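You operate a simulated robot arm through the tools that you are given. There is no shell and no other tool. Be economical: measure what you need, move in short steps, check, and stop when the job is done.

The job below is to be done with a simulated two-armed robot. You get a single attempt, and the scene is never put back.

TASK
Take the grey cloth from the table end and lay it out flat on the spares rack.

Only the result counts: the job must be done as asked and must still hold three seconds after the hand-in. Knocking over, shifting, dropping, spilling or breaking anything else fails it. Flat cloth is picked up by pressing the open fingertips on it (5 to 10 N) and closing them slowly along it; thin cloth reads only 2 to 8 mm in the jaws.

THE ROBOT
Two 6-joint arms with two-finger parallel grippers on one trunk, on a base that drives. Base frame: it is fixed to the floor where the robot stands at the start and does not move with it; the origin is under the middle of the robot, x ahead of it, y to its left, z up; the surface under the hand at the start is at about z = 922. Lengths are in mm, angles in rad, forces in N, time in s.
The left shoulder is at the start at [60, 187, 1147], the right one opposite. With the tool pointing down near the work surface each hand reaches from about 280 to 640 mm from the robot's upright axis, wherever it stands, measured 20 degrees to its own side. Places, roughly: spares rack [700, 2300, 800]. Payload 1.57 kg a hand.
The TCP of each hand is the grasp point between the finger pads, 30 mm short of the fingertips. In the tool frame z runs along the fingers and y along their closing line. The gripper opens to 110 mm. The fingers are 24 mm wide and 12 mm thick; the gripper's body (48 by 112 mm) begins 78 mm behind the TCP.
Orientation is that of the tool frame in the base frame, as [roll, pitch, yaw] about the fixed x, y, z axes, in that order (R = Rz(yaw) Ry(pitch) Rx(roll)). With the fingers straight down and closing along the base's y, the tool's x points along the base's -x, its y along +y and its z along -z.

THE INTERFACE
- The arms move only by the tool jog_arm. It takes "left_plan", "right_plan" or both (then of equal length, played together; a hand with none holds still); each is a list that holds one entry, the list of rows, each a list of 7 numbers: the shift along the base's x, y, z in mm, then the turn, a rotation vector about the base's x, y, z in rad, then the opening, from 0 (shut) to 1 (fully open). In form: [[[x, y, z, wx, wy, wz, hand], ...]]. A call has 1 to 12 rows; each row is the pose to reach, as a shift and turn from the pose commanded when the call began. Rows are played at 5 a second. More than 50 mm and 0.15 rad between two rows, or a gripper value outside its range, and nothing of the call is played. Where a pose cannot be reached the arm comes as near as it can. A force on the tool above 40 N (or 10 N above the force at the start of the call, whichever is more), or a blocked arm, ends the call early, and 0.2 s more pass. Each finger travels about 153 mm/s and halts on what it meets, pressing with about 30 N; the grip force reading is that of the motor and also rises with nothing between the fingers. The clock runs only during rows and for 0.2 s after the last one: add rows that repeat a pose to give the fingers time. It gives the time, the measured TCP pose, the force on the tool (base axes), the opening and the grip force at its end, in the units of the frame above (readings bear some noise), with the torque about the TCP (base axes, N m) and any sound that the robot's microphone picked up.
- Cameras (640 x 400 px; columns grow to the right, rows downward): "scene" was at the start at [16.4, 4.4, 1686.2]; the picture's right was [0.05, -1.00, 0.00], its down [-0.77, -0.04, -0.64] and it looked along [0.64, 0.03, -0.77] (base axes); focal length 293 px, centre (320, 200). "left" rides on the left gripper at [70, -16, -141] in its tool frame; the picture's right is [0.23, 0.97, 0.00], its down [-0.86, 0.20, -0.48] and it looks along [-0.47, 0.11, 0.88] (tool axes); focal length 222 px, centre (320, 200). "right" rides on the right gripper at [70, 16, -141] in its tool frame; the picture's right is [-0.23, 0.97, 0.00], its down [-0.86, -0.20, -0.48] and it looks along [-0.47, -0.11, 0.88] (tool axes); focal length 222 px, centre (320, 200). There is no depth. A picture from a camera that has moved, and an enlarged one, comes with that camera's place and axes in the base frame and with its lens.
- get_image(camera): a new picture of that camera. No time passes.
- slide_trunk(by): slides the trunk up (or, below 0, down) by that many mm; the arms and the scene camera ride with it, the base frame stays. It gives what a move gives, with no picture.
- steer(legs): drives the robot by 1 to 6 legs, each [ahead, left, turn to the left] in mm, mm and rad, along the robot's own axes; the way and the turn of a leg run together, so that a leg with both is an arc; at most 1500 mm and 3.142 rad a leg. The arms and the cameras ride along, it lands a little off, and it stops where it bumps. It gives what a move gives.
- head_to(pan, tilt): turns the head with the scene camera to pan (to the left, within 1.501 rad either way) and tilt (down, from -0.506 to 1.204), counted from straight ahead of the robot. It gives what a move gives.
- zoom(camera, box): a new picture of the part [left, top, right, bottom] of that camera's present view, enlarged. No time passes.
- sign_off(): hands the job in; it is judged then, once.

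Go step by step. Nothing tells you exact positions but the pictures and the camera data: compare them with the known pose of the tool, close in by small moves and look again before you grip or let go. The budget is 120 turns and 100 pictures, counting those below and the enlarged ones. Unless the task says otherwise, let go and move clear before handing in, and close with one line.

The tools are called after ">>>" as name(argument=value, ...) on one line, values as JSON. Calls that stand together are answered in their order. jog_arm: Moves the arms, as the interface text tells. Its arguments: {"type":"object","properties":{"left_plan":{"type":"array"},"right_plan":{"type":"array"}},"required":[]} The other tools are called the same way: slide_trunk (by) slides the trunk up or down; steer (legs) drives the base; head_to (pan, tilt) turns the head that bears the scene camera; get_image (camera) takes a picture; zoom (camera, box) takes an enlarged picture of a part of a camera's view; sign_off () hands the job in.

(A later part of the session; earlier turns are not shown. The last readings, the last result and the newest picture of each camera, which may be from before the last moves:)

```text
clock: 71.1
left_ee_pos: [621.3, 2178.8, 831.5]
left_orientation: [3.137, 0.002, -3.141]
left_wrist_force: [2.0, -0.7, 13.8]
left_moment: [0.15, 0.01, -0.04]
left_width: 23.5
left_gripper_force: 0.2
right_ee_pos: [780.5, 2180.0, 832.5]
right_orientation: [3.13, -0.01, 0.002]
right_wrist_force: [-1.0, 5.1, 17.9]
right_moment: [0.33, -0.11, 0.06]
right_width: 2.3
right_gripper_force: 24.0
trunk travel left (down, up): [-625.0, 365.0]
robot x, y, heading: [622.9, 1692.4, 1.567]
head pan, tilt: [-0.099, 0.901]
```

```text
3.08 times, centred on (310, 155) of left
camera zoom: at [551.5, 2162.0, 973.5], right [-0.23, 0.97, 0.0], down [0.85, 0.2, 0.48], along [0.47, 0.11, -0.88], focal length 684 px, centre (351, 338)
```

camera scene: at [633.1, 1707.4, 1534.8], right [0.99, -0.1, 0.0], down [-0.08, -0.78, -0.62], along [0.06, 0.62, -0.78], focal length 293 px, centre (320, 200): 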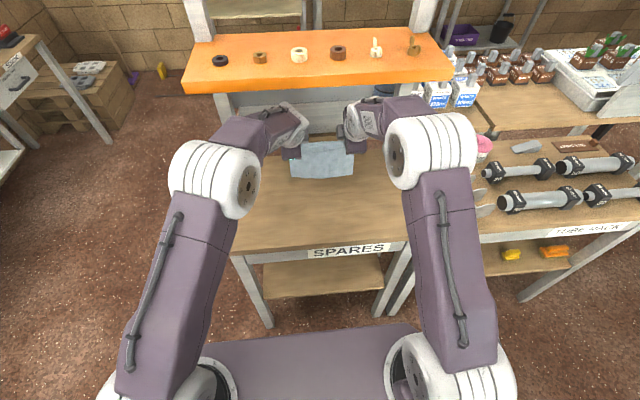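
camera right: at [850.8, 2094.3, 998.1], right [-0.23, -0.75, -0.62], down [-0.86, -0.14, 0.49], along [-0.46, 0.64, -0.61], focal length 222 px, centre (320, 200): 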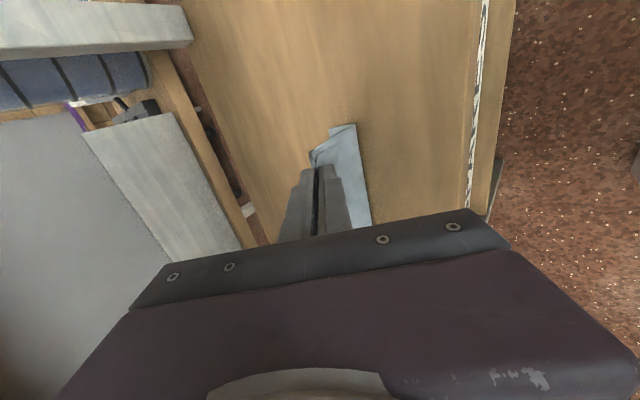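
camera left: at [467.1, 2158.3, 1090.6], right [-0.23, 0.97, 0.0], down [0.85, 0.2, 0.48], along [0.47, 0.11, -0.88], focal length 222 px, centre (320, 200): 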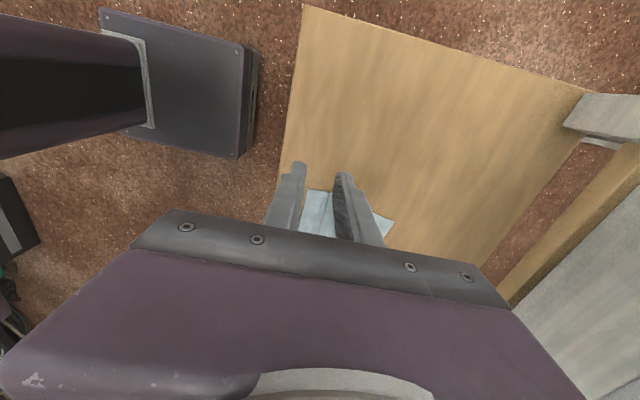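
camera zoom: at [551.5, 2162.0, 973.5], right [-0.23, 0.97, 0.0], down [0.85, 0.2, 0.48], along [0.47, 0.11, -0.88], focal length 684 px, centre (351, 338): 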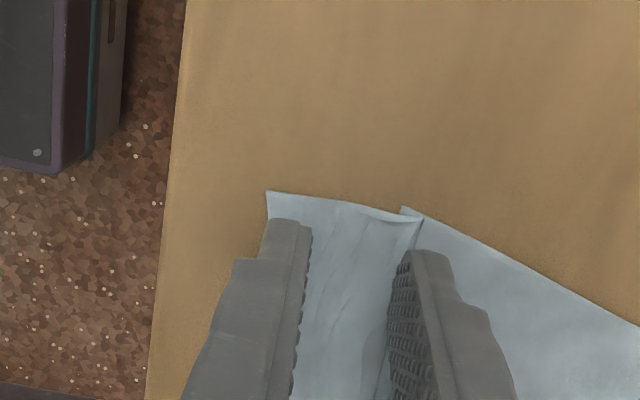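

>>> jog_arm(left_plan=[[[0, 0, 0.7, 0, 0, 0, 0.2], [0, 0, 0.7, 0, 0, 0, 0.175], [0, 0, 0.7, 0, 0, 0, 0.15], [0, 0, 0.7, 0, 0, 0, 0.125], [0, 0, 0.7, 0, 0, 0, 0.1], [0, 0, 0.7, 0, 0, 0, 0.075], [0, 0, 0.7, 0, 0, 0, 0.05], [0, 0, 0.7, 0, 0, 0, 0.025], [0, 0, 0.7, 0, 0, 0, 0], [0, 0, 0.7, 0, 0, 0, 0], [0, 0, 0.7, 0, 0, 0, 0]]])

>>> zoom(camera="left", box=[220, 90, 400, 220])

```text
clock: 73.5
left_ee_pos: [621.9, 2179.5, 832.3]
left_orientation: [3.137, 0.0, -3.141]
left_wrist_force: [-0.1, 6.2, 20.0]
left_moment: [0.22, 0.13, -0.01]
left_width: 0.0
left_gripper_force: 21.2
right_ee_pos: [780.5, 2179.9, 833.0]
right_orientation: [3.132, -0.01, 0.0]
right_wrist_force: [-0.1, 1.8, 16.9]
right_moment: [0.27, -0.12, 0.0]
right_width: 2.0
right_gripper_force: 23.2
trunk travel left (down, up): [-625.0, 365.0]
robot x, y, heading: [625.6, 1690.4, 1.57]
head pan, tilt: [-0.099, 0.901]
```

```text
3.08 times, centred on (310, 155) of left
camera zoom: at [551.2, 2161.6, 973.6], right [-0.23, 0.97, 0.0], down [0.85, 0.2, 0.48], along [0.47, 0.11, -0.88], focal length 684 px, centre (351, 338)
```

zoom: 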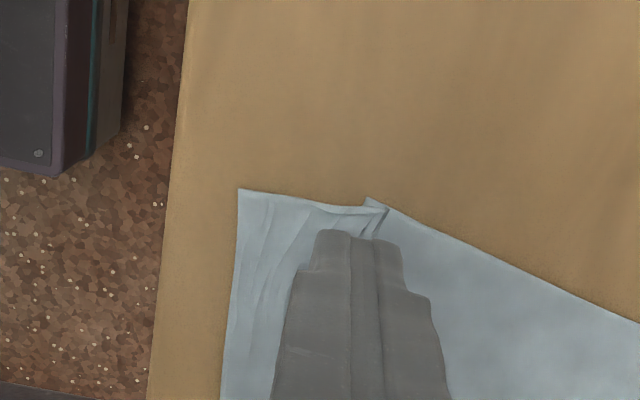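

The left slipped again (near finger carried little load). I reopen in place, now well inside the edge, with lighter pressure.

>>> jog_arm(left_plan=[[[0, 0, 10, 0, 0, 0, 0], [0, 0, 15, 0, 0, 0, 0.27], [0, -2, 15, 0, 0, 0, 0.27], [0, -2, 8, 0, 0, 0, 0.27], [0, -2, 2, 0, 0, 0, 0.27], [0, -2, 1, 0, 0, 0, 0.27], [0, -2, 1, 0, 0, 0, 0.27]]])

>>> zoom(camera="left", box=[220, 90, 400, 220])

```text
clock: 75.1
left_ee_pos: [620.5, 2175.6, 833.8]
left_orientation: [3.139, 0.0, 3.141]
left_wrist_force: [0.3, -0.1, -0.4]
left_moment: [0.03, 0.02, 0.01]
left_width: 29.7
left_gripper_force: 0.1
right_ee_pos: [780.9, 2181.2, 832.8]
right_orientation: [3.129, -0.012, 0.0]
right_wrist_force: [0.8, -1.0, 22.9]
right_moment: [0.24, -0.21, -0.03]
right_width: 2.0
right_gripper_force: 24.0
trunk travel left (down, up): [-625.0, 365.0]
robot x, y, heading: [627.1, 1692.4, 1.574]
head pan, tilt: [-0.099, 0.901]
```

```text
3.08 times, centred on (310, 155) of left
camera zoom: at [550.8, 2159.3, 974.8], right [-0.23, 0.97, 0.0], down [0.85, 0.2, 0.48], along [0.47, 0.11, -0.88], focal length 684 px, centre (351, 338)
```

zoom: 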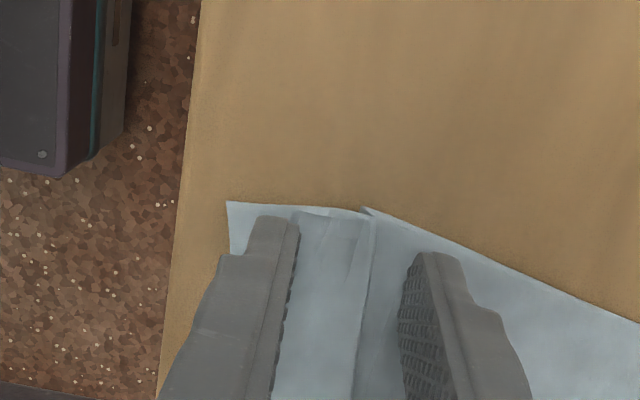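

>>> jog_arm(left_plan=[[[0, 0, -0.7, 0, 0, 0, 0.27], [0, 0, -1.4, 0, 0, 0, 0.27], [0, 0, -1.4, 0, 0, 0, 0.27]]], right_plan=[[[0, 0, 1, 0, 0, 0, 0], [0, 0, 2, 0, 0, 0, 0], [0, 0, 2, 0, 0, 0, 0]]])

```text
clock: 75.9
left_ee_pos: [621.5, 2178.3, 832.0]
left_orientation: [3.14, 0.0, 3.141]
left_wrist_force: [-0.6, -2.0, 10.6]
left_moment: [-0.2, 0.06, 0.01]
left_width: 30.8
left_gripper_force: 0.9
right_ee_pos: [780.6, 2180.2, 834.0]
right_orientation: [3.129, -0.011, 0.001]
right_wrist_force: [0.4, -0.3, 1.9]
right_moment: [-0.02, -0.01, 0.02]
right_width: 2.2
right_gripper_force: 23.4
trunk travel left (down, up): [-625.0, 365.0]
robot x, y, heading: [623.1, 1691.4, 1.566]
head pan, tilt: [-0.099, 0.901]
```

>>> jog_arm(left_plan=[[[0, 0, 0.3, 0, 0, 0, 0.26], [0, 0, 0.3, 0, 0, 0, 0.235], [0, 0, 0.4, 0, 0, 0, 0.21], [0, 0, 0.4, 0, 0, 0, 0.185], [0, 0, 0.5, 0, 0, 0, 0.16], [0, 0, 0.5, 0, 0, 0, 0.13], [0, 0, 0.6, 0, 0, 0, 0.1], [0, 0, 0.7, 0, 0, 0, 0.07], [0, 0, 0.8, 0, 0, 0, 0.04], [0, 0, 0.8, 0, 0, 0, 0], [0, 0, 0.8, 0, 0, 0, 0], [0, 0, 0.8, 0, 0, 0, 0]]])

>>> zoom(camera="left", box=[220, 90, 400, 220])

```text
clock: 78.5
left_ee_pos: [620.2, 2178.3, 832.5]
left_orientation: [-3.141, 0.001, -3.141]
left_wrist_force: [1.0, -1.3, 4.6]
left_moment: [-0.03, -0.07, 0.01]
left_width: 2.4
left_gripper_force: 23.6
right_ee_pos: [779.7, 2182.0, 834.6]
right_orientation: [3.129, -0.011, 0.0]
right_wrist_force: [-0.5, -0.9, 0.5]
right_moment: [-0.02, 0.0, 0.01]
right_width: 1.9
right_gripper_force: 23.4
trunk travel left (down, up): [-625.0, 365.0]
robot x, y, heading: [625.3, 1694.9, 1.572]
head pan, tilt: [-0.099, 0.901]
```

```text
3.08 times, centred on (310, 155) of left
camera zoom: at [550.5, 2161.4, 973.3], right [-0.23, 0.97, 0.0], down [0.86, 0.2, 0.48], along [0.47, 0.11, -0.88], focal length 684 px, centre (351, 338)
```

zoom: 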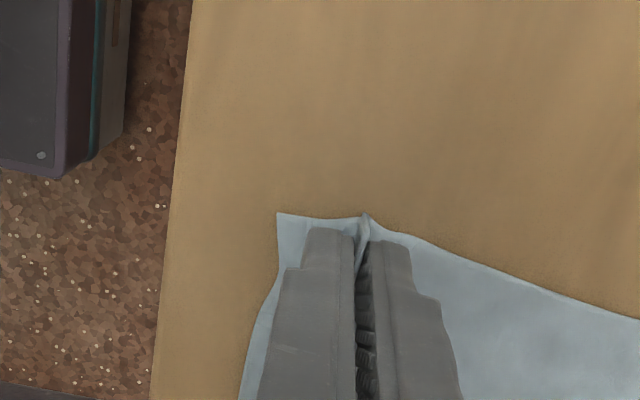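

Both corners are gripped now. I lift straight up 165 mm to let the cloth hang straight.

>>> jog_arm(left_plan=[[[0, 0, 8, 0, 0, 0, 0], [0, 0, 20, 0, 0, 0, 0], [0, 0, 40, 0, 0, 0, 0], [0, 0, 65, 0, 0, 0, 0], [0, 0, 90, 0, 0, 0, 0], [0, 0, 115, 0, 0, 0, 0], [0, 0, 140, 0, 0, 0, 0], [0, 0, 168, 0, 0, 0, 0], [0, 0, 168, 0, 0, 0, 0]]], right_plan=[[[0, 0, 8, 0, 0, 0, 0], [0, 0, 20, 0, 0, 0, 0], [0, 0, 40, 0, 0, 0, 0], [0, 0, 65, 0, 0, 0, 0], [0, 0, 90, 0, 0, 0, 0], [0, 0, 115, 0, 0, 0, 0], [0, 0, 140, 0, 0, 0, 0], [0, 0, 166, 0, 0, 0, 0], [0, 0, 166, 0, 0, 0, 0]]])

>>> zoom(camera="scene", box=[240, 110, 420, 222])

```text
clock: 80.5
left_ee_pos: [620.4, 2178.3, 1000.8]
left_orientation: [3.141, 0.001, 3.141]
left_wrist_force: [0.3, 0.6, 0.2]
left_moment: [-0.01, 0.04, -0.03]
left_width: 2.4
left_gripper_force: 24.0
right_ee_pos: [781.8, 2179.3, 1001.3]
right_orientation: [3.127, -0.011, 0.001]
right_wrist_force: [0.4, 0.6, 0.3]
right_moment: [-0.04, 0.01, 0.01]
right_width: 2.2
right_gripper_force: 23.9
trunk travel left (down, up): [-625.0, 365.0]
robot x, y, heading: [623.5, 1689.6, 1.569]
head pan, tilt: [-0.099, 0.901]
```

```text
3.56 times, centred on (330, 166) of scene
camera zoom: at [633.3, 1708.6, 1534.7], right [0.99, -0.1, 0.0], down [-0.08, -0.78, -0.62], along [0.06, 0.62, -0.78], focal length 1043 px, centre (284, 321)
```

zoom: 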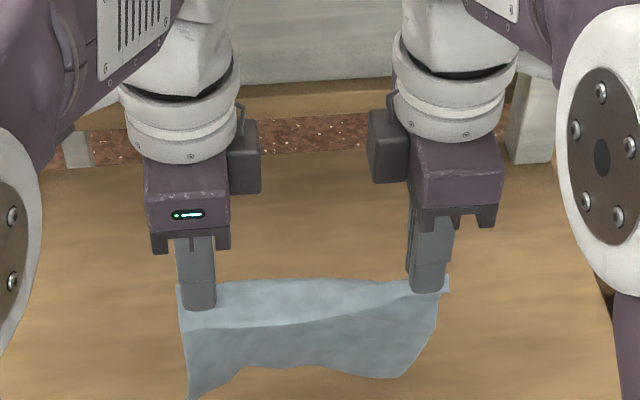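

Both corners held. I back the base 60 mm, then tilt and extend under the shelf, then drive in again.

>>> steer(legs=[[-60, 0, 0]])

>>> jog_arm(left_plan=[[[-2, 20, 0, 0.05, 0, 0, 0], [-3, 40, 0, 0.12, 0, 0, 0], [-4, 60, 0, 0.22, 0, 0, 0], [-4, 80, 0, 0.34, 0, 0, 0], [-4, 100, 0, 0.46, 0, 0, 0], [-4, 120, 0, 0.58, 0, 0, 0], [-4, 140, 0, 0.7, 0, 0, 0], [-4, 160, 0, 0.7, 0, 0, 0], [-4, 175, 0, 0.7, 0, 0, 0], [-4, 175, 0, 0.7, 0, 0, 0], [-4, 175, 0, 0.7, 0, 0, 0]]], right_plan=[[[0, 20, 0, 0.05, 0, 0, 0], [0, 40, 0, 0.12, 0, 0, 0], [0, 60, 0, 0.22, 0, 0, 0], [0, 80, 0, 0.34, 0, 0, 0], [0, 100, 0, 0.46, 0, 0, 0], [0, 120, 0, 0.58, 0, 0, 0], [0, 140, 0, 0.7, 0, 0, 0], [0, 160, 0, 0.7, 0, 0, 0], [0, 175, 0, 0.7, 0, 0, 0], [0, 175, 0, 0.7, 0, 0, 0], [0, 175, 0, 0.7, 0, 0, 0]]])

>>> steer(legs=[[60, 0, 0]])

>>> get_image(camera="scene")

```text
clock: 81.5
left_ee_pos: [620.6, 2118.6, 1000.7]
left_orientation: [-3.141, 0.001, 3.139]
left_wrist_force: [0.3, -0.3, -0.5]
left_moment: [0.03, 0.0, -0.02]
left_width: 2.3
left_gripper_force: 24.0
right_ee_pos: [780.6, 2118.4, 1000.5]
right_orientation: [3.127, -0.01, -0.002]
right_wrist_force: [0.4, 0.3, -0.5]
right_moment: [0.0, -0.05, 0.0]
right_width: 2.2
right_gripper_force: 23.2
trunk travel left (down, up): [-625.0, 365.0]
robot x, y, heading: [623.6, 1629.6, 1.565]
head pan, tilt: [-0.099, 0.901]
```

```text
clock: 83.9
left_ee_pos: [617.9, 2291.9, 1000.3]
left_orientation: [2.441, 0.0, 3.141]
left_wrist_force: [0.3, -0.6, -0.1]
left_moment: [-0.04, 0.0, 0.0]
left_width: 2.3
left_gripper_force: 23.9
right_ee_pos: [780.4, 2292.1, 1001.2]
right_orientation: [-2.454, -0.007, -0.007]
right_wrist_force: [-0.3, 0.5, 0.9]
right_moment: [-0.03, -0.02, 0.01]
right_width: 2.0
right_gripper_force: 23.5
trunk travel left (down, up): [-625.0, 365.0]
robot x, y, heading: [626.8, 1630.8, 1.567]
head pan, tilt: [-0.099, 0.901]
```

```text
clock: 84.8
left_ee_pos: [618.2, 2347.5, 1000.8]
left_orientation: [2.439, 0.001, -3.141]
left_wrist_force: [0.2, 0.9, 0.1]
left_moment: [-0.03, 0.02, -0.01]
left_width: 2.5
left_gripper_force: 24.0
right_ee_pos: [780.5, 2348.9, 1002.0]
right_orientation: [-2.455, -0.006, -0.008]
right_wrist_force: [-0.1, 0.8, -0.2]
right_moment: [-0.04, 0.0, 0.01]
right_width: 2.0
right_gripper_force: 24.3
trunk travel left (down, up): [-625.0, 365.0]
robot x, y, heading: [626.0, 1687.9, 1.573]
head pan, tilt: [-0.099, 0.901]
```

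```text
28 pictures are left
camera scene: at [633.1, 1702.6, 1534.8], right [0.99, -0.1, 0.0], down [-0.08, -0.78, -0.62], along [0.06, 0.62, -0.78], focal length 293 px, centre (320, 200)
```

scene: 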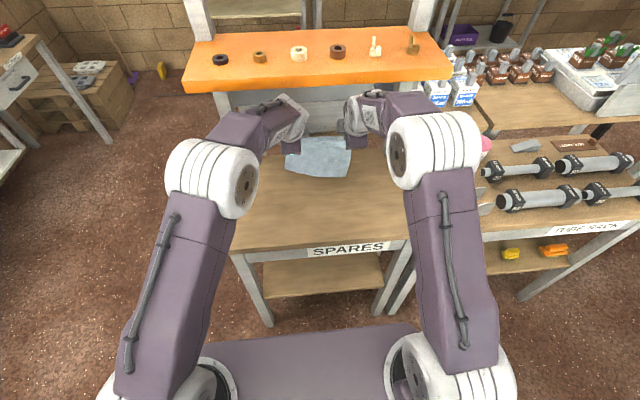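

Cloth is in place under the shelf again. I repeat the lowering and roll-out.

>>> jog_arm(left_plan=[[[0, 0, -12, 0, 0, 0, 0], [0, 0, -24, 0, 0, 0, 0], [0, -8, -34, 0, 0, 0, 0], [0, -18, -44, 0, 0, 0, 0], [0, -28, -54, 0, 0, 0, 0], [0, -38, -64, 0, 0, 0, 0], [0, -48, -74, 0, 0, 0, 0], [0, -58, -84, 0, 0, 0, 0], [0, -68, -94, 0, 0, 0, 0], [0, -80, -104, 0, 0, 0, 0], [0, -91, -114, 0, 0, 0, 0], [0, -100, -122, 0, 0, 0, 0]]], right_plan=[[[0, 0, -12, 0, 0, 0, 0], [0, 0, -24, 0, 0, 0, 0], [0, -8, -34, 0, 0, 0, 0], [0, -18, -44, 0, 0, 0, 0], [0, -28, -54, 0, 0, 0, 0], [0, -38, -64, 0, 0, 0, 0], [0, -49, -74, 0, 0, 0, 0], [0, -61, -84, 0, 0, 0, 0], [0, -73, -94, 0, 0, 0, 0], [0, -86, -104, 0, 0, 0, 0], [0, -98, -114, 0, 0, 0, 0], [0, -108, -122, 0, 0, 0, 0]]])

>>> zoom(camera="left", box=[180, 60, 420, 230])

>>> zoom(camera="right", box=[220, 60, 460, 230])

```text
clock: 87.4
left_ee_pos: [618.5, 2248.4, 878.9]
left_orientation: [2.44, -0.001, 3.14]
left_wrist_force: [0.1, 0.1, -0.2]
left_moment: [-0.03, 0.0, 0.0]
left_width: 2.6
left_gripper_force: 23.6
right_ee_pos: [780.6, 2239.1, 879.7]
right_orientation: [-2.457, -0.01, -0.01]
right_wrist_force: [0.1, 0.7, -0.1]
right_moment: [-0.02, 0.0, 0.0]
right_width: 2.4
right_gripper_force: 23.0
right hand out of reach, approached as far as the arm can: row 7, 8
trunk travel left (down, up): [-625.0, 365.0]
robot x, y, heading: [626.4, 1688.5, 1.573]
head pan, tilt: [-0.099, 0.901]
```

```text
2.35 times, centred on (300, 145) of left
camera zoom: at [548.6, 2144.3, 977.6], right [-0.23, 0.74, 0.63], down [0.86, -0.16, 0.49], along [0.47, 0.65, -0.6], focal length 523 px, centre (367, 329)
```

zoom: 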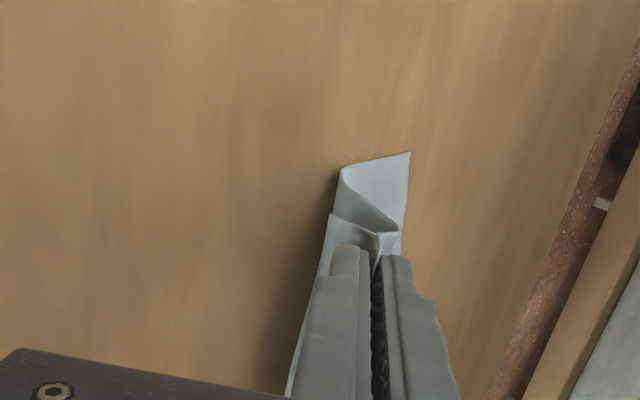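

```text
2.35 times, centred on (340, 145) of right
camera zoom: at [848.5, 2136.4, 980.9], right [-0.23, -0.75, -0.62], down [-0.86, -0.14, 0.49], along [-0.45, 0.64, -0.62], focal length 523 px, centre (273, 329)
```

zoom: 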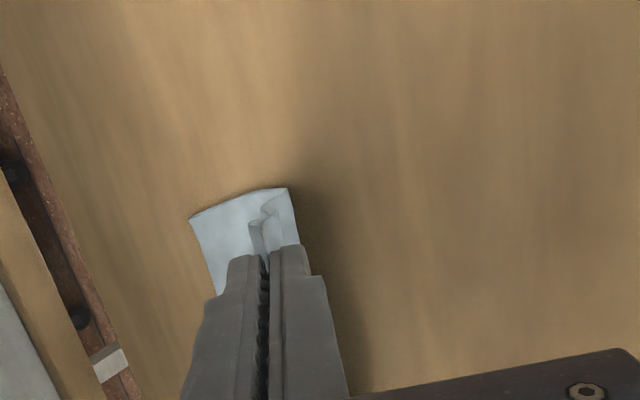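

Rolling out well; the far edge lies at y about 2332–2362. I continue back and down while returning the fingers to vertical.

>>> jog_arm(left_plan=[[[0, -6, -4, -0.08, 0, 0, 0], [0, -12, -8, -0.16, 0, 0, 0], [0, -18, -12, -0.24, 0, 0, 0], [0, -25, -16, -0.32, 0, 0, 0], [0, -32, -20, -0.4, 0, 0, 0], [0, -38, -24, -0.5, 0, 0, 0], [0, -44, -27, -0.6, 0, 0, 0], [0, -50, -29, -0.7, 0, 0, 0], [0, -60, -29, -0.7, 0, 0, 0], [0, -60, -29, -0.7, 0, 0, 0]]], right_plan=[[[0, -6, -5, -0.08, 0, 0, 0], [0, -12, -10, -0.16, 0, 0, 0], [0, -18, -15, -0.24, 0, 0, 0], [0, -25, -20, -0.32, 0, 0, 0], [0, -32, -25, -0.4, 0, 0, 0], [0, -38, -30, -0.5, 0, 0, 0], [0, -44, -34, -0.6, 0, 0, 0], [0, -50, -36, -0.7, 0, 0, 0], [0, -62, -36, -0.7, 0, 0, 0], [0, -62, -36, -0.7, 0, 0, 0]]])

>>> zoom(camera="left", box=[220, 60, 460, 230])

>>> zoom(camera="right", box=[180, 60, 420, 230])

```text
clock: 89.6
left_ee_pos: [618.3, 2188.6, 849.3]
left_orientation: [-3.14, 0.001, 3.141]
left_wrist_force: [0.2, 0.0, -0.7]
left_moment: [0.0, 0.02, -0.01]
left_width: 2.2
left_gripper_force: 23.8
right_ee_pos: [781.7, 2179.4, 845.3]
right_orientation: [3.126, -0.011, -0.002]
right_wrist_force: [-0.9, -0.4, 0.5]
right_moment: [0.04, 0.0, -0.01]
right_width: 2.0
right_gripper_force: 23.4
right hand out of reach, approached as far as the arm can: row 3, 4
trunk travel left (down, up): [-625.0, 365.0]
robot x, y, heading: [626.4, 1687.6, 1.569]
head pan, tilt: [-0.099, 0.901]
```

```text
2.35 times, centred on (340, 145) of left
camera zoom: at [547.9, 2171.5, 991.6], right [-0.23, 0.97, 0.0], down [0.86, 0.2, 0.48], along [0.47, 0.11, -0.88], focal length 523 px, centre (273, 329)
```

zoom: 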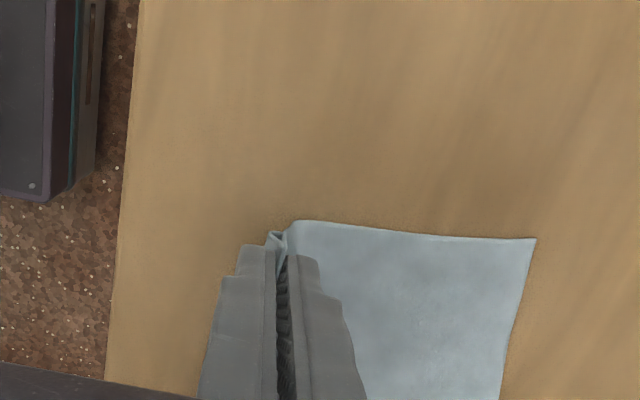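

```text
2.35 times, centred on (300, 145) of right
camera zoom: at [849.6, 2164.2, 987.2], right [-0.23, -0.97, 0.01], down [-0.86, 0.21, 0.47], along [-0.46, 0.1, -0.88], focal length 523 px, centre (367, 329)
```

zoom: 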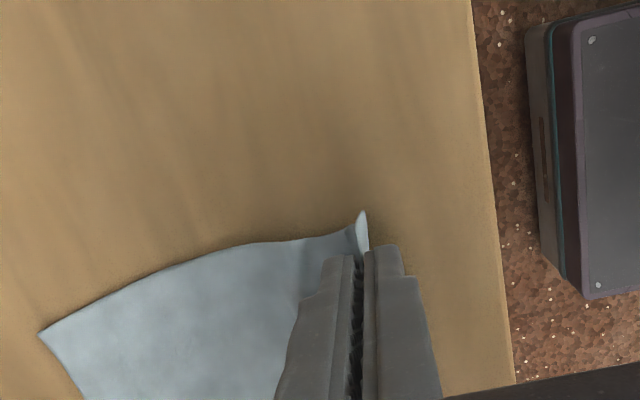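

The main part lies flat on both sides; the right flap is tiny. The left flap is tucked, so I repeat the lift-and-forward trick on the left and set the right down.

>>> jog_arm(left_plan=[[[0, -4, 10, 0, 0, 0, 0], [0, -8, 24, 0, 0, 0, 0], [0, -8, 24, 0, 0, 0, 0], [0, -6, 18, 0, 0, 0, 0], [0, 1, 12, 0, 0, 0, 0], [0, 8, 6, 0, 0, 0, 0], [0, 14, 0, 0, 0, 0, 0], [0, 18, -6, 0, 0, 0, 0], [0, 20, -12, 0, 0, 0, 0], [0, 20, -13, 0, 0, 0, 0]]], right_plan=[[[0, 0, -2, 0, 0, 0, 0], [0, 0, -4, 0, 0, 0, 0], [0, 1, -6, 0, 0, 0, 0], [0, 2, -8, 0, 0, 0, 0], [0, 2, -10, 0, 0, 0, 0], [0, 2, -10, 0, 0, 0, 0], [0, 2, -10, 0, 0, 0, 0], [0, 2, -10, 0, 0, 0, 0], [0, 2, -10, 0, 0, 0, 0], [0, 2, -10, 0, 0, 0, 0]]])

>>> zoom(camera="left", box=[220, 60, 460, 230])

```text
clock: 91.8
left_ee_pos: [616.5, 2208.2, 836.9]
left_orientation: [3.14, 0.0, 3.141]
left_wrist_force: [-0.6, 0.4, 5.6]
left_moment: [0.03, 0.08, 0.0]
left_width: 2.5
left_gripper_force: 24.0
right_ee_pos: [780.4, 2181.3, 834.1]
right_orientation: [3.128, -0.01, -0.001]
right_wrist_force: [-0.6, 1.2, -0.7]
right_moment: [0.01, 0.02, -0.02]
right_width: 2.1
right_gripper_force: 23.8
trunk travel left (down, up): [-625.0, 365.0]
robot x, y, heading: [626.5, 1685.0, 1.57]
head pan, tilt: [-0.099, 0.901]
```

```text
2.35 times, centred on (340, 145) of left
camera zoom: at [547.0, 2191.3, 979.2], right [-0.23, 0.97, 0.0], down [0.86, 0.2, 0.48], along [0.47, 0.11, -0.88], focal length 523 px, centre (273, 329)
```

zoom: 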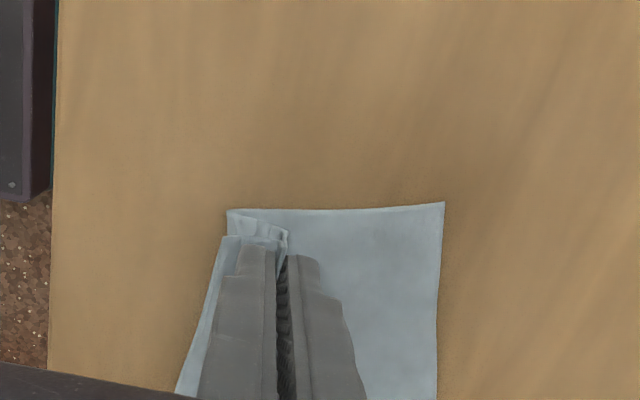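

>>> zoom(camera="scene", box=[250, 120, 410, 220])

```text
4.00 times, centred on (330, 170) of scene
camera zoom: at [632.9, 1702.5, 1534.9], right [0.99, -0.1, 0.0], down [-0.08, -0.78, -0.62], along [0.06, 0.62, -0.78], focal length 1173 px, centre (280, 320)
```

zoom: 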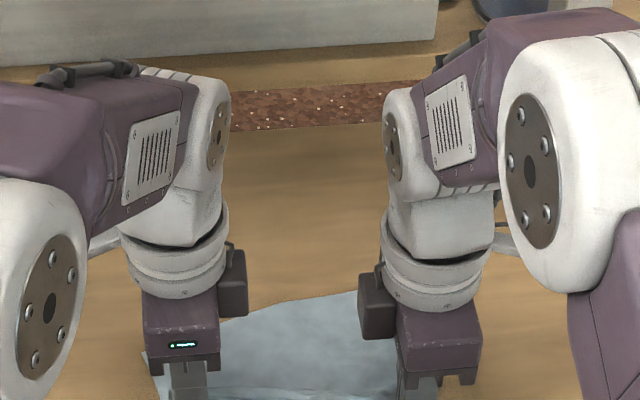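

The left grip had swallowed an old crease, so its side is short and the cloth is skewed. I release only the left, and will re-grip it close to the edge.

>>> jog_arm(left_plan=[[[0, 0, -1, 0, 0, 0, 0], [0, 0, -1, 0, 0, 0, 0.05], [0, 0, -1, 0, 0, 0, 0.1], [0, 0, -1, 0, 0, 0, 0.2], [0, 0, -1, 0, 0, 0, 0.3], [0, 0, 10, 0, 0, 0, 0.3], [0, 0, 30, 0, 0, 0, 0.3], [0, -20, 30, 0, 0, 0, 0.3], [0, -20, 30, 0, 0, 0, 0.2]]])

>>> zoom(camera="left", box=[220, 60, 460, 230])

```text
clock: 93.8
left_ee_pos: [619.6, 2187.6, 867.5]
left_orientation: [3.14, 0.0, -3.141]
left_wrist_force: [0.3, 0.1, 0.3]
left_moment: [0.02, 0.02, 0.03]
left_width: 22.0
left_gripper_force: 0.1
right_ee_pos: [781.2, 2181.1, 834.7]
right_orientation: [3.128, -0.01, -0.003]
right_wrist_force: [-0.2, 0.6, -0.2]
right_moment: [0.0, -0.02, 0.01]
right_width: 1.9
right_gripper_force: 23.6
trunk travel left (down, up): [-625.0, 365.0]
robot x, y, heading: [628.6, 1687.3, 1.57]
head pan, tilt: [-0.099, 0.901]
```

```text
2.35 times, centred on (340, 145) of left
camera zoom: at [549.8, 2171.4, 1008.5], right [-0.23, 0.97, 0.0], down [0.86, 0.2, 0.48], along [0.47, 0.11, -0.88], focal length 523 px, centre (273, 329)
```

zoom: 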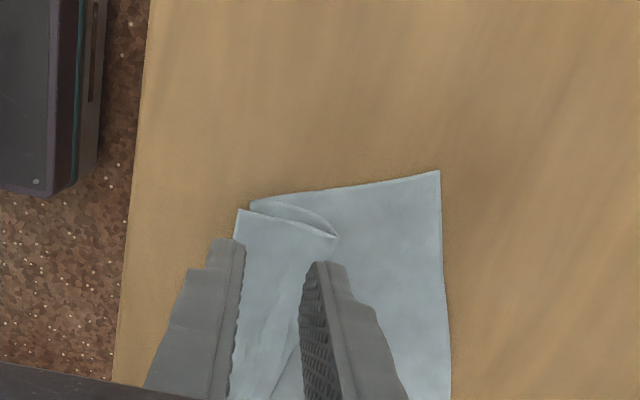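

The left strip is a clean single layer 40 mm wide. I re-grip its first ~25 mm with light pressure.

>>> jog_arm(left_plan=[[[0, 6, -10, 0, 0, 0, 0.16], [0, 6, -22, 0, 0, 0, 0.16], [0, 6, -30, 0, 0, 0, 0.16], [0, 6, -34, 0, 0, 0, 0.16], [0, 6, -35, 0, 0, 0, 0.16]]])

```text
clock: 95.0
left_ee_pos: [618.3, 2194.6, 833.6]
left_orientation: [3.138, 0.0, 3.14]
left_wrist_force: [0.9, 0.2, 12.9]
left_moment: [-0.16, 0.06, 0.03]
left_width: 18.1
left_gripper_force: 0.4
right_ee_pos: [782.1, 2180.0, 834.1]
right_orientation: [3.129, -0.01, -0.003]
right_wrist_force: [0.6, -0.1, 0.2]
right_moment: [-0.01, 0.03, -0.05]
right_width: 2.0
right_gripper_force: 23.5
trunk travel left (down, up): [-625.0, 365.0]
robot x, y, heading: [626.3, 1685.2, 1.57]
head pan, tilt: [-0.099, 0.901]
```

>>> jog_arm(left_plan=[[[0, 0, 0.8, 0, 0, 0, 0.16], [0, 0, 0.8, 0, 0, 0, 0.145], [0, 0, 0.8, 0, 0, 0, 0.125], [0, 0, 0.9, 0, 0, 0, 0.105], [0, 0, 0.9, 0, 0, 0, 0.085], [0, 0, 1, 0, 0, 0, 0.065], [0, 0, 1, 0, 0, 0, 0.045], [0, 0, 1.1, 0, 0, 0, 0.025], [0, 0, 1.1, 0, 0, 0, 0], [0, 0, 1.1, 0, 0, 0, 0], [0, 0, 1.1, 0, 0, 0, 0]]])

>>> zoom(camera="left", box=[220, 60, 460, 230])

```text
clock: 97.4
left_ee_pos: [617.5, 2191.9, 834.9]
left_orientation: [3.139, -0.001, 3.141]
left_wrist_force: [-0.7, -3.7, 12.2]
left_moment: [-0.14, 0.09, 0.02]
left_width: 0.0
left_gripper_force: 21.7
right_ee_pos: [780.5, 2180.9, 834.7]
right_orientation: [3.128, -0.009, -0.002]
right_wrist_force: [-0.4, -0.5, -0.2]
right_moment: [0.03, 0.01, 0.0]
right_width: 2.4
right_gripper_force: 23.9
trunk travel left (down, up): [-625.0, 365.0]
robot x, y, heading: [626.2, 1688.2, 1.567]
head pan, tilt: [-0.099, 0.901]
```

```text
2.35 times, centred on (340, 145) of left
camera zoom: at [548.5, 2175.0, 975.0], right [-0.23, 0.97, 0.0], down [0.86, 0.2, 0.48], along [0.47, 0.11, -0.88], focal length 523 px, centre (273, 329)
```

zoom: 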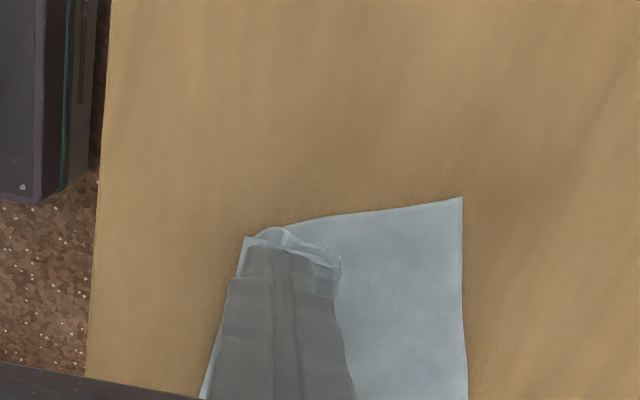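

The left slipped again because the strip rests on folded layers. With the closed fingertips pressing on it, I drag the strip toward the robot to unroll the fold.

>>> jog_arm(left_plan=[[[0, -4, 0, 0, 0, 0, 0], [-1, -8, 0, 0, 0, 0, 0], [-1, -12, 0, 0, 0, 0, 0], [-2, -16, 0, 0, 0, 0, 0], [-2, -20, 0, 0, 0, 0, 0], [-3, -24, 0, 0, 0, 0, 0], [-3, -28, 0, 0, 0, 0, 0], [-3, -32, 0, 0, 0, 0, 0], [-3, -32, 20, 0, 0, 0, 0], [-3, -32, 40, 0, 0, 0, 0.3]]])

>>> zoom(camera="left", box=[220, 60, 460, 230])

```text
clock: 99.6
left_ee_pos: [614.3, 2160.4, 873.1]
left_orientation: [3.141, 0.001, 3.139]
left_wrist_force: [-0.2, 1.0, -0.1]
left_moment: [-0.03, 0.01, 0.01]
left_width: 33.0
left_gripper_force: 0.1
right_ee_pos: [781.0, 2181.1, 834.6]
right_orientation: [3.128, -0.01, 0.0]
right_wrist_force: [0.2, 0.7, 0.5]
right_moment: [0.04, -0.01, 0.01]
right_width: 1.8
right_gripper_force: 23.4
trunk travel left (down, up): [-625.0, 365.0]
robot x, y, heading: [624.0, 1686.6, 1.568]
head pan, tilt: [-0.099, 0.901]
```

```text
2.35 times, centred on (340, 145) of left
camera zoom: at [544.3, 2143.7, 1015.0], right [-0.23, 0.97, 0.0], down [0.86, 0.2, 0.48], along [0.47, 0.11, -0.88], focal length 523 px, centre (273, 329)
```

zoom: 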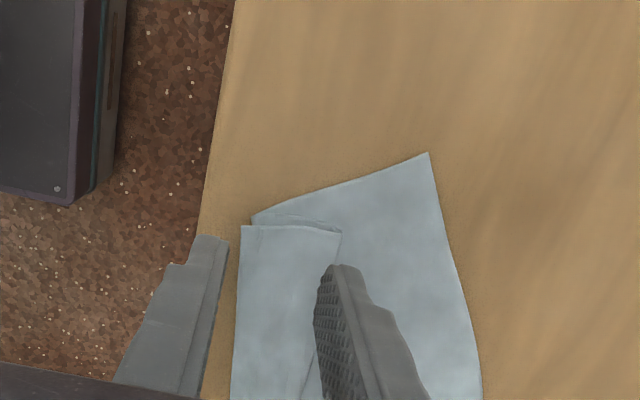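

Fingertip friction moves the cloth well, so I'll use it: with the right hand anchoring, I press the tilted, closed left fingertips near the far-left corner and drag it forward to unfold. First I get into the tilted pose above it.

>>> jog_arm(left_plan=[[[0, 6, 10, 0.1, 0, 0, 0.15], [-4, 12, 10, 0.22, 0, 0, 0], [-8, 18, 5, 0.34, 0, 0, 0], [-12, 24, 0, 0.46, 0, 0, 0], [-14, 32, -10, 0.58, 0, 0, 0], [-16, 37, -20, 0.7, 0, 0, 0], [-16, 37, -24, 0.7, 0, 0, 0], [-16, 37, -24, 0.7, 0, 0, 0]]])

>>> zoom(camera="left", box=[180, 60, 420, 230])

```text
clock: 101.4
left_ee_pos: [598.6, 2198.6, 850.5]
left_orientation: [2.442, 0.0, 3.14]
left_wrist_force: [0.0, -0.5, -0.2]
left_moment: [-0.01, 0.0, 0.01]
left_width: 0.0
left_gripper_force: 21.5
left hand out of reach, approached as far as the arm can: row 5, 6
right_ee_pos: [780.2, 2181.1, 834.5]
right_orientation: [3.128, -0.011, 0.0]
right_wrist_force: [0.5, -0.4, 0.1]
right_moment: [0.03, 0.01, 0.0]
right_width: 2.1
right_gripper_force: 23.6
trunk travel left (down, up): [-625.0, 365.0]
robot x, y, heading: [619.3, 1689.4, 1.563]
head pan, tilt: [-0.099, 0.901]
```

```text
2.35 times, centred on (300, 145) of left
camera zoom: at [528.8, 2094.0, 947.6], right [-0.23, 0.74, 0.63], down [0.86, -0.16, 0.49], along [0.47, 0.65, -0.6], focal length 523 px, centre (367, 329)
```

zoom: 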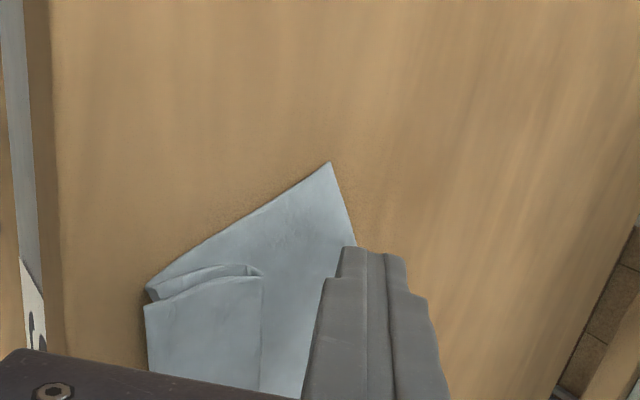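

Tips are about 20 mm inside the far-left edge. I press down lightly.

>>> jog_arm(left_plan=[[[0, -3, -8, 0, 0, 0, 0], [0, -3, -14, 0, 0, 0, 0], [0, -3, -17, 0, 0, 0, 0], [0, -3, -18, 0, 0, 0, 0], [0, -3, -18, 0, 0, 0, 0]]])

```text
clock: 102.6
left_ee_pos: [599.8, 2196.9, 831.2]
left_orientation: [2.438, 0.0, 3.141]
left_wrist_force: [0.8, 0.0, 2.4]
left_moment: [0.02, 0.0, 0.0]
left_width: 0.0
left_gripper_force: 21.4
right_ee_pos: [780.4, 2180.3, 833.0]
right_orientation: [3.127, -0.011, -0.001]
right_wrist_force: [0.5, 0.2, -0.1]
right_moment: [0.02, -0.02, 0.01]
right_width: 2.2
right_gripper_force: 24.1
trunk travel left (down, up): [-625.0, 365.0]
robot x, y, heading: [625.8, 1689.4, 1.572]
head pan, tilt: [-0.099, 0.901]
```

>>> jog_arm(left_plan=[[[0, 0, -1.2, 0, 0, 0, 0], [1, 5, -1.2, 0, 0, 0, 0], [2, 10, -1.2, 0, 0, 0, 0], [3, 15, -1.2, 0, 0, 0, 0], [5, 20, -1.2, 0, 0, 0, 0], [6, 25, -1.2, 0, 0, 0, 0], [8, 30, -1.2, 0, 0, 0, 0], [9, 35, -1.2, 0, 0, 0, 0], [9, 35, -1.2, 0, 0, 0, 0]]])

>>> zoom(camera="left", box=[180, 60, 420, 230])

```text
clock: 104.6
left_ee_pos: [608.0, 2230.6, 830.9]
left_orientation: [2.44, -0.001, -3.141]
left_wrist_force: [-1.0, -1.7, 3.0]
left_moment: [-0.01, 0.03, -0.04]
left_width: 0.0
left_gripper_force: 21.7
right_ee_pos: [781.0, 2181.4, 833.9]
right_orientation: [3.129, -0.009, -0.001]
right_wrist_force: [0.1, 0.2, -0.3]
right_moment: [0.03, 0.02, -0.02]
right_width: 2.0
right_gripper_force: 24.1
trunk travel left (down, up): [-625.0, 365.0]
robot x, y, heading: [626.6, 1690.2, 1.571]
head pan, tilt: [-0.099, 0.901]
```

```text
2.35 times, centred on (300, 145) of left
camera zoom: at [539.0, 2126.5, 928.8], right [-0.23, 0.74, 0.63], down [0.86, -0.16, 0.49], along [0.47, 0.65, -0.6], focal length 523 px, centre (367, 329)
```

zoom: 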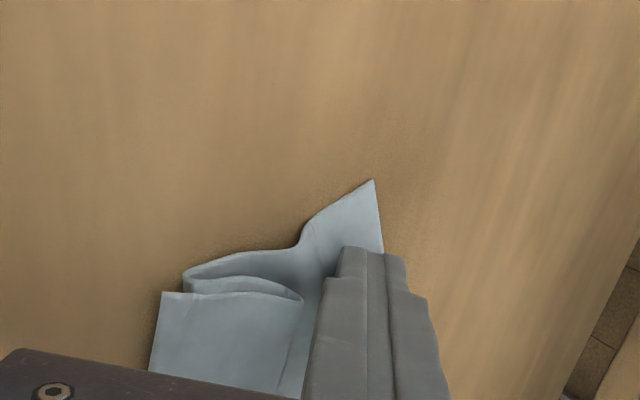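

It is unfolding nicely. I continue forward along the arc.

>>> jog_arm(left_plan=[[[1, 5, -0.6, 0, 0, 0, 0], [3, 10, -0.6, 0, 0, 0, 0], [5, 15, -0.6, 0, 0, 0, 0], [7, 20, -0.6, 0, 0, 0, 0], [9, 25, -0.6, 0, 0, 0, 0], [11, 30, -0.6, 0, 0, 0, 0], [13, 35, -0.6, 0, 0, 0, 0], [14, 40, -0.6, 0, 0, 0, 0], [15, 45, -0.6, 0, 0, 0, 0], [15, 50, -0.6, 0, 0, 0, 0], [15, 50, -0.6, 0, 0, 0, 0]]])

>>> zoom(camera="left", box=[180, 60, 420, 230])

```text
clock: 107.0
left_ee_pos: [622.0, 2280.6, 831.1]
left_orientation: [2.437, 0.0, 3.14]
left_wrist_force: [1.5, -3.8, 13.0]
left_moment: [0.04, -0.04, 0.02]
left_width: 0.0
left_gripper_force: 21.2
right_ee_pos: [780.8, 2180.2, 834.8]
right_orientation: [3.13, -0.011, -0.004]
right_wrist_force: [-0.8, -0.8, 0.4]
right_moment: [0.04, 0.0, 0.01]
right_width: 1.7
right_gripper_force: 23.5
trunk travel left (down, up): [-625.0, 365.0]
robot x, y, heading: [624.5, 1683.9, 1.57]
head pan, tilt: [-0.099, 0.901]
```

```text
2.35 times, centred on (300, 145) of left
camera zoom: at [552.8, 2176.1, 928.4], right [-0.23, 0.74, 0.63], down [0.86, -0.16, 0.49], along [0.47, 0.65, -0.6], focal length 523 px, centre (367, 329)
```

zoom: 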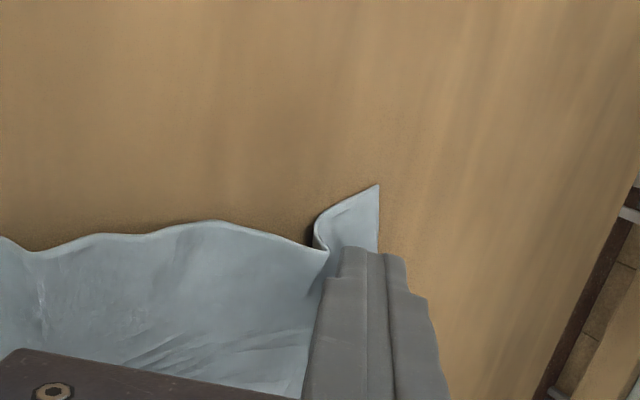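

The left side is almost fully unfolded. I raise the left hand out and look from above.

>>> jog_arm(left_plan=[[[0, 0, 10, 0, 0, 0, 0], [-10, -5, 30, 0, 0, 0, 0], [-30, -35, 60, 0, 0, 0, 0], [-50, -75, 90, 0, 0, 0, 0], [-70, -110, 110, 0, 0, 0, 0], [-90, -125, 120, 0, 0, 0, 0]]])

>>> zoom(camera="scene", box=[250, 120, 410, 220])

```text
refused: row 4 steps farther than a row can; nothing moved
```

```text
4.00 times, centred on (330, 170) of scene
camera zoom: at [633.4, 1700.2, 1534.8], right [0.99, -0.1, 0.0], down [-0.08, -0.78, -0.62], along [0.06, 0.62, -0.78], focal length 1173 px, centre (280, 320)
```

zoom: 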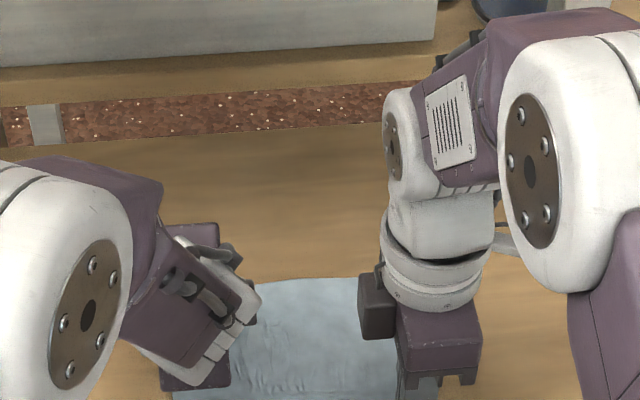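

>>> jog_arm(left_plan=[[[0, 0, 10, 0, 0, 0, 0], [-10, -5, 30, 0, 0, 0, 0], [-25, -25, 55, 0, 0, 0, 0], [-40, -50, 75, 0, 0, 0, 0], [-55, -75, 90, 0, 0, 0, 0], [-70, -100, 105, 0, 0, 0, 0], [-90, -110, 120, 0, 0, 0, 0]]])

>>> zoom(camera="scene", box=[250, 130, 410, 230])

```text
clock: 108.6
left_ee_pos: [530.7, 2168.0, 950.4]
left_orientation: [2.44, 0.001, 3.138]
left_wrist_force: [-0.1, -1.1, 0.0]
left_moment: [0.0, -0.02, -0.03]
left_width: 0.3
left_gripper_force: 21.7
right_ee_pos: [780.4, 2181.0, 834.4]
right_orientation: [3.127, -0.011, -0.001]
right_wrist_force: [-1.0, -1.0, 0.2]
right_moment: [0.03, -0.01, 0.0]
right_width: 2.2
right_gripper_force: 23.5
trunk travel left (down, up): [-625.0, 365.0]
robot x, y, heading: [623.6, 1688.0, 1.573]
head pan, tilt: [-0.099, 0.901]
```

```text
4.00 times, centred on (330, 180) of scene
camera zoom: at [632.3, 1702.5, 1534.7], right [0.99, -0.1, 0.0], down [-0.08, -0.78, -0.62], along [0.06, 0.62, -0.78], focal length 1173 px, centre (280, 280)
```

zoom: 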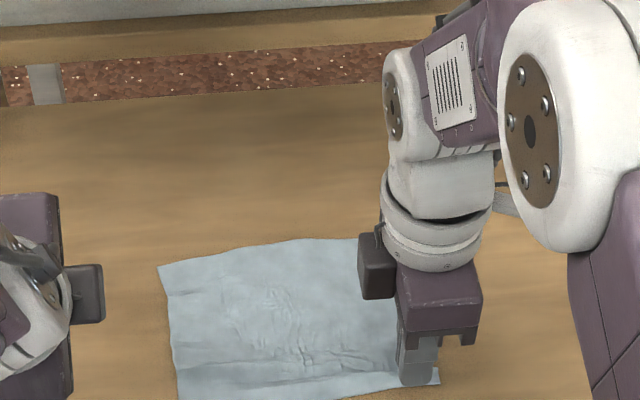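

Now the cloth lies nearly flat. I release the right hand gently and lift away.

>>> jog_arm(right_plan=[[[0, 0, 0, 0, 0, 0, 0.03], [0, 0, 0, 0, 0, 0, 0.06], [0, 0, 0, 0, 0, 0, 0.1], [0, 0, 0, 0, 0, 0, 0.15], [0, 0, 0, 0, 0, 0, 0.2], [0, 0, 8, 0, 0, 0, 0.2], [0, 0, 25, 0, 0, 0, 0.2], [15, -5, 50, 0, 0, 0, 0.2], [40, -10, 75, 0, 0, 0, 0.2], [60, -20, 100, 0, 0, 0, 0.2], [60, -30, 120, 0, 0, 0, 0.2]]])

>>> zoom(camera="scene", box=[270, 170, 390, 245])

```text
clock: 111.0
left_ee_pos: [530.5, 2169.3, 952.3]
left_orientation: [2.441, -0.001, -3.141]
left_wrist_force: [-0.4, -1.0, 0.1]
left_moment: [-0.02, 0.04, 0.02]
left_width: 0.0
left_gripper_force: 21.1
right_ee_pos: [842.2, 2149.7, 955.7]
right_orientation: [3.127, -0.011, -0.001]
right_wrist_force: [-0.6, 0.3, -0.4]
right_moment: [0.03, 0.0, -0.01]
right_width: 22.0
right_gripper_force: 0.0
trunk travel left (down, up): [-625.0, 365.0]
robot x, y, heading: [621.9, 1689.9, 1.566]
head pan, tilt: [-0.099, 0.901]
```

```text
5.33 times, centred on (330, 208) of scene
camera zoom: at [632.8, 1702.4, 1534.7], right [0.99, -0.1, 0.0], down [-0.08, -0.78, -0.62], along [0.06, 0.62, -0.78], focal length 1564 px, centre (267, 160)
```

zoom: 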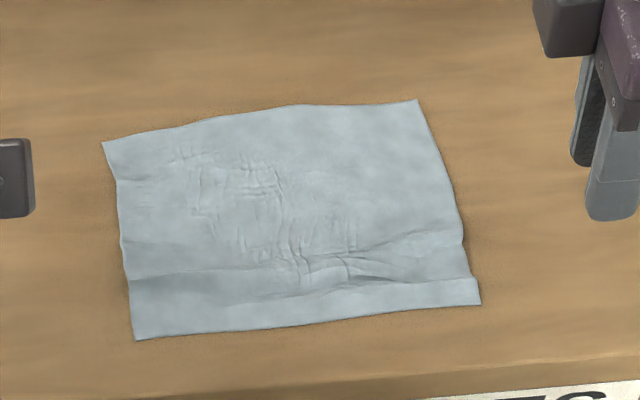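

The cloth is laid out with slight ridges (10–25 mm slack). I smooth it: left fingertips hold the far-left part while the right fingertips will pull the near edge back a little.

>>> jog_arm(left_plan=[[[15, 15, -10, 0, 0, 0, 0], [30, 35, -25, 0, 0, 0, 0], [50, 55, -40, 0, 0, 0, 0], [70, 75, -55, 0, 0, 0, 0], [85, 90, -75, 0, 0, 0, 0], [95, 103, -95, 0, 0, 0, 0], [95, 103, -108, 0, 0, 0, 0], [95, 103, -116, 0, 0, 0, 0], [95, 103, -116, 0, 0, 0, 0]]], right_plan=[[[-10, 0, -10, 0, 0, 0, 0.1], [-25, 5, -25, 0, 0, 0, 0], [-40, 15, -40, 0, 0, 0, 0], [-55, 25, -55, 0, 0, 0, 0], [-70, 33, -75, 0, 0, 0, 0], [-80, 33, -95, 0, 0, 0, 0], [-80, 33, -108, 0, 0, 0, 0], [-80, 33, -116, 0, 0, 0, 0], [-80, 33, -116, 0, 0, 0, 0]]])

>>> zoom(camera="right", box=[180, 60, 420, 230])

```text
clock: 113.0
left_ee_pos: [626.8, 2273.8, 833.4]
left_orientation: [2.444, 0.0, 3.141]
left_wrist_force: [-0.3, 0.2, 0.3]
left_moment: [-0.01, -0.03, 0.01]
left_width: 0.2
left_gripper_force: 21.2
right_ee_pos: [762.4, 2182.9, 837.4]
right_orientation: [3.128, -0.01, -0.002]
right_wrist_force: [0.4, 0.1, -0.2]
right_moment: [0.03, 0.0, 0.02]
right_width: 0.0
right_gripper_force: 21.3
trunk travel left (down, up): [-625.0, 365.0]
robot x, y, heading: [625.2, 1688.6, 1.57]
head pan, tilt: [-0.099, 0.901]
```

```text
2.35 times, centred on (300, 145) of right
camera zoom: at [830.5, 2168.2, 980.5], right [-0.23, -0.97, 0.01], down [-0.86, 0.21, 0.47], along [-0.46, 0.1, -0.88], focal length 523 px, centre (367, 329)
```

zoom: 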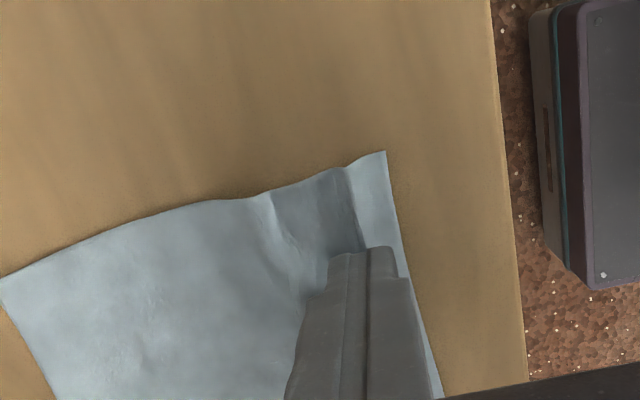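

>>> jog_arm(left_plan=[[[0, 0, -3, 0, 0, 0, 0], [0, 0, -4.2, 0, 0, 0, 0], [0, 0, -4.2, 0, 0, 0, 0]]], right_plan=[[[0, 0, -3, 0, 0, 0, 0], [0, 0, -5, 0, 0, 0, 0], [0, 0, -5, 0, 0, 0, 0]]])

```text
clock: 113.8
left_ee_pos: [627.2, 2273.1, 832.0]
left_orientation: [2.437, 0.0, -3.141]
left_wrist_force: [-0.9, 0.4, 10.2]
left_moment: [0.07, 0.05, -0.02]
left_width: 0.0
left_gripper_force: 21.2
right_ee_pos: [761.4, 2182.3, 834.6]
right_orientation: [3.128, -0.01, -0.002]
right_wrist_force: [0.4, 0.4, -0.1]
right_moment: [0.0, 0.0, 0.01]
right_width: 0.2
right_gripper_force: 21.3
trunk travel left (down, up): [-625.0, 365.0]
robot x, y, heading: [627.4, 1688.9, 1.571]
head pan, tilt: [-0.099, 0.901]
```

>>> jog_arm(right_plan=[[[0, 0, -1.5, 0, 0, 0, 0], [0, 0, -2.7, 0, 0, 0, 0], [0, -3, -2.7, 0, 0, 0, 0], [1, -6, -2.7, 0, 0, 0, 0], [1, -9, -2.7, 0, 0, 0, 0], [2, -12, -2.7, 0, 0, 0, 0], [2, -12, -2.7, 0, 0, 0, 0]]])

>>> zoom(camera="right", box=[180, 60, 420, 230])

```text
clock: 115.4
left_ee_pos: [625.0, 2273.0, 831.1]
left_orientation: [2.438, 0.0, -3.141]
left_wrist_force: [-1.5, 4.3, 17.8]
left_moment: [0.32, 0.09, 0.02]
left_width: 0.1
left_gripper_force: 21.1
right_ee_pos: [762.9, 2171.7, 833.5]
right_orientation: [3.13, -0.011, -0.001]
right_wrist_force: [1.0, 0.5, 0.4]
right_moment: [-0.01, 0.02, -0.01]
right_width: 0.0
right_gripper_force: 21.2
trunk travel left (down, up): [-625.0, 365.0]
robot x, y, heading: [626.9, 1685.8, 1.571]
head pan, tilt: [-0.099, 0.901]
```

```text
2.35 times, centred on (300, 145) of right
camera zoom: at [831.0, 2155.6, 974.9], right [-0.23, -0.97, 0.01], down [-0.86, 0.21, 0.47], along [-0.46, 0.1, -0.88], focal length 523 px, centre (367, 329)
```

zoom: 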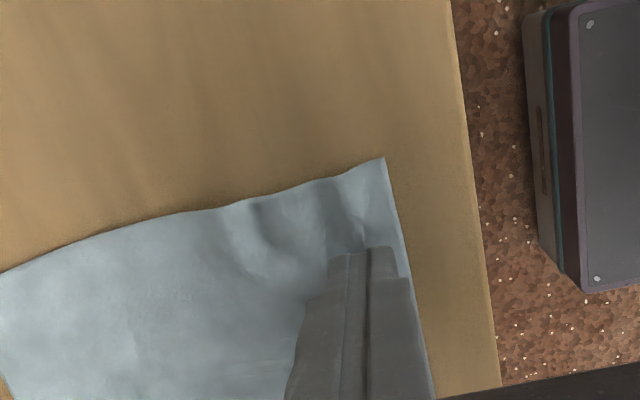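

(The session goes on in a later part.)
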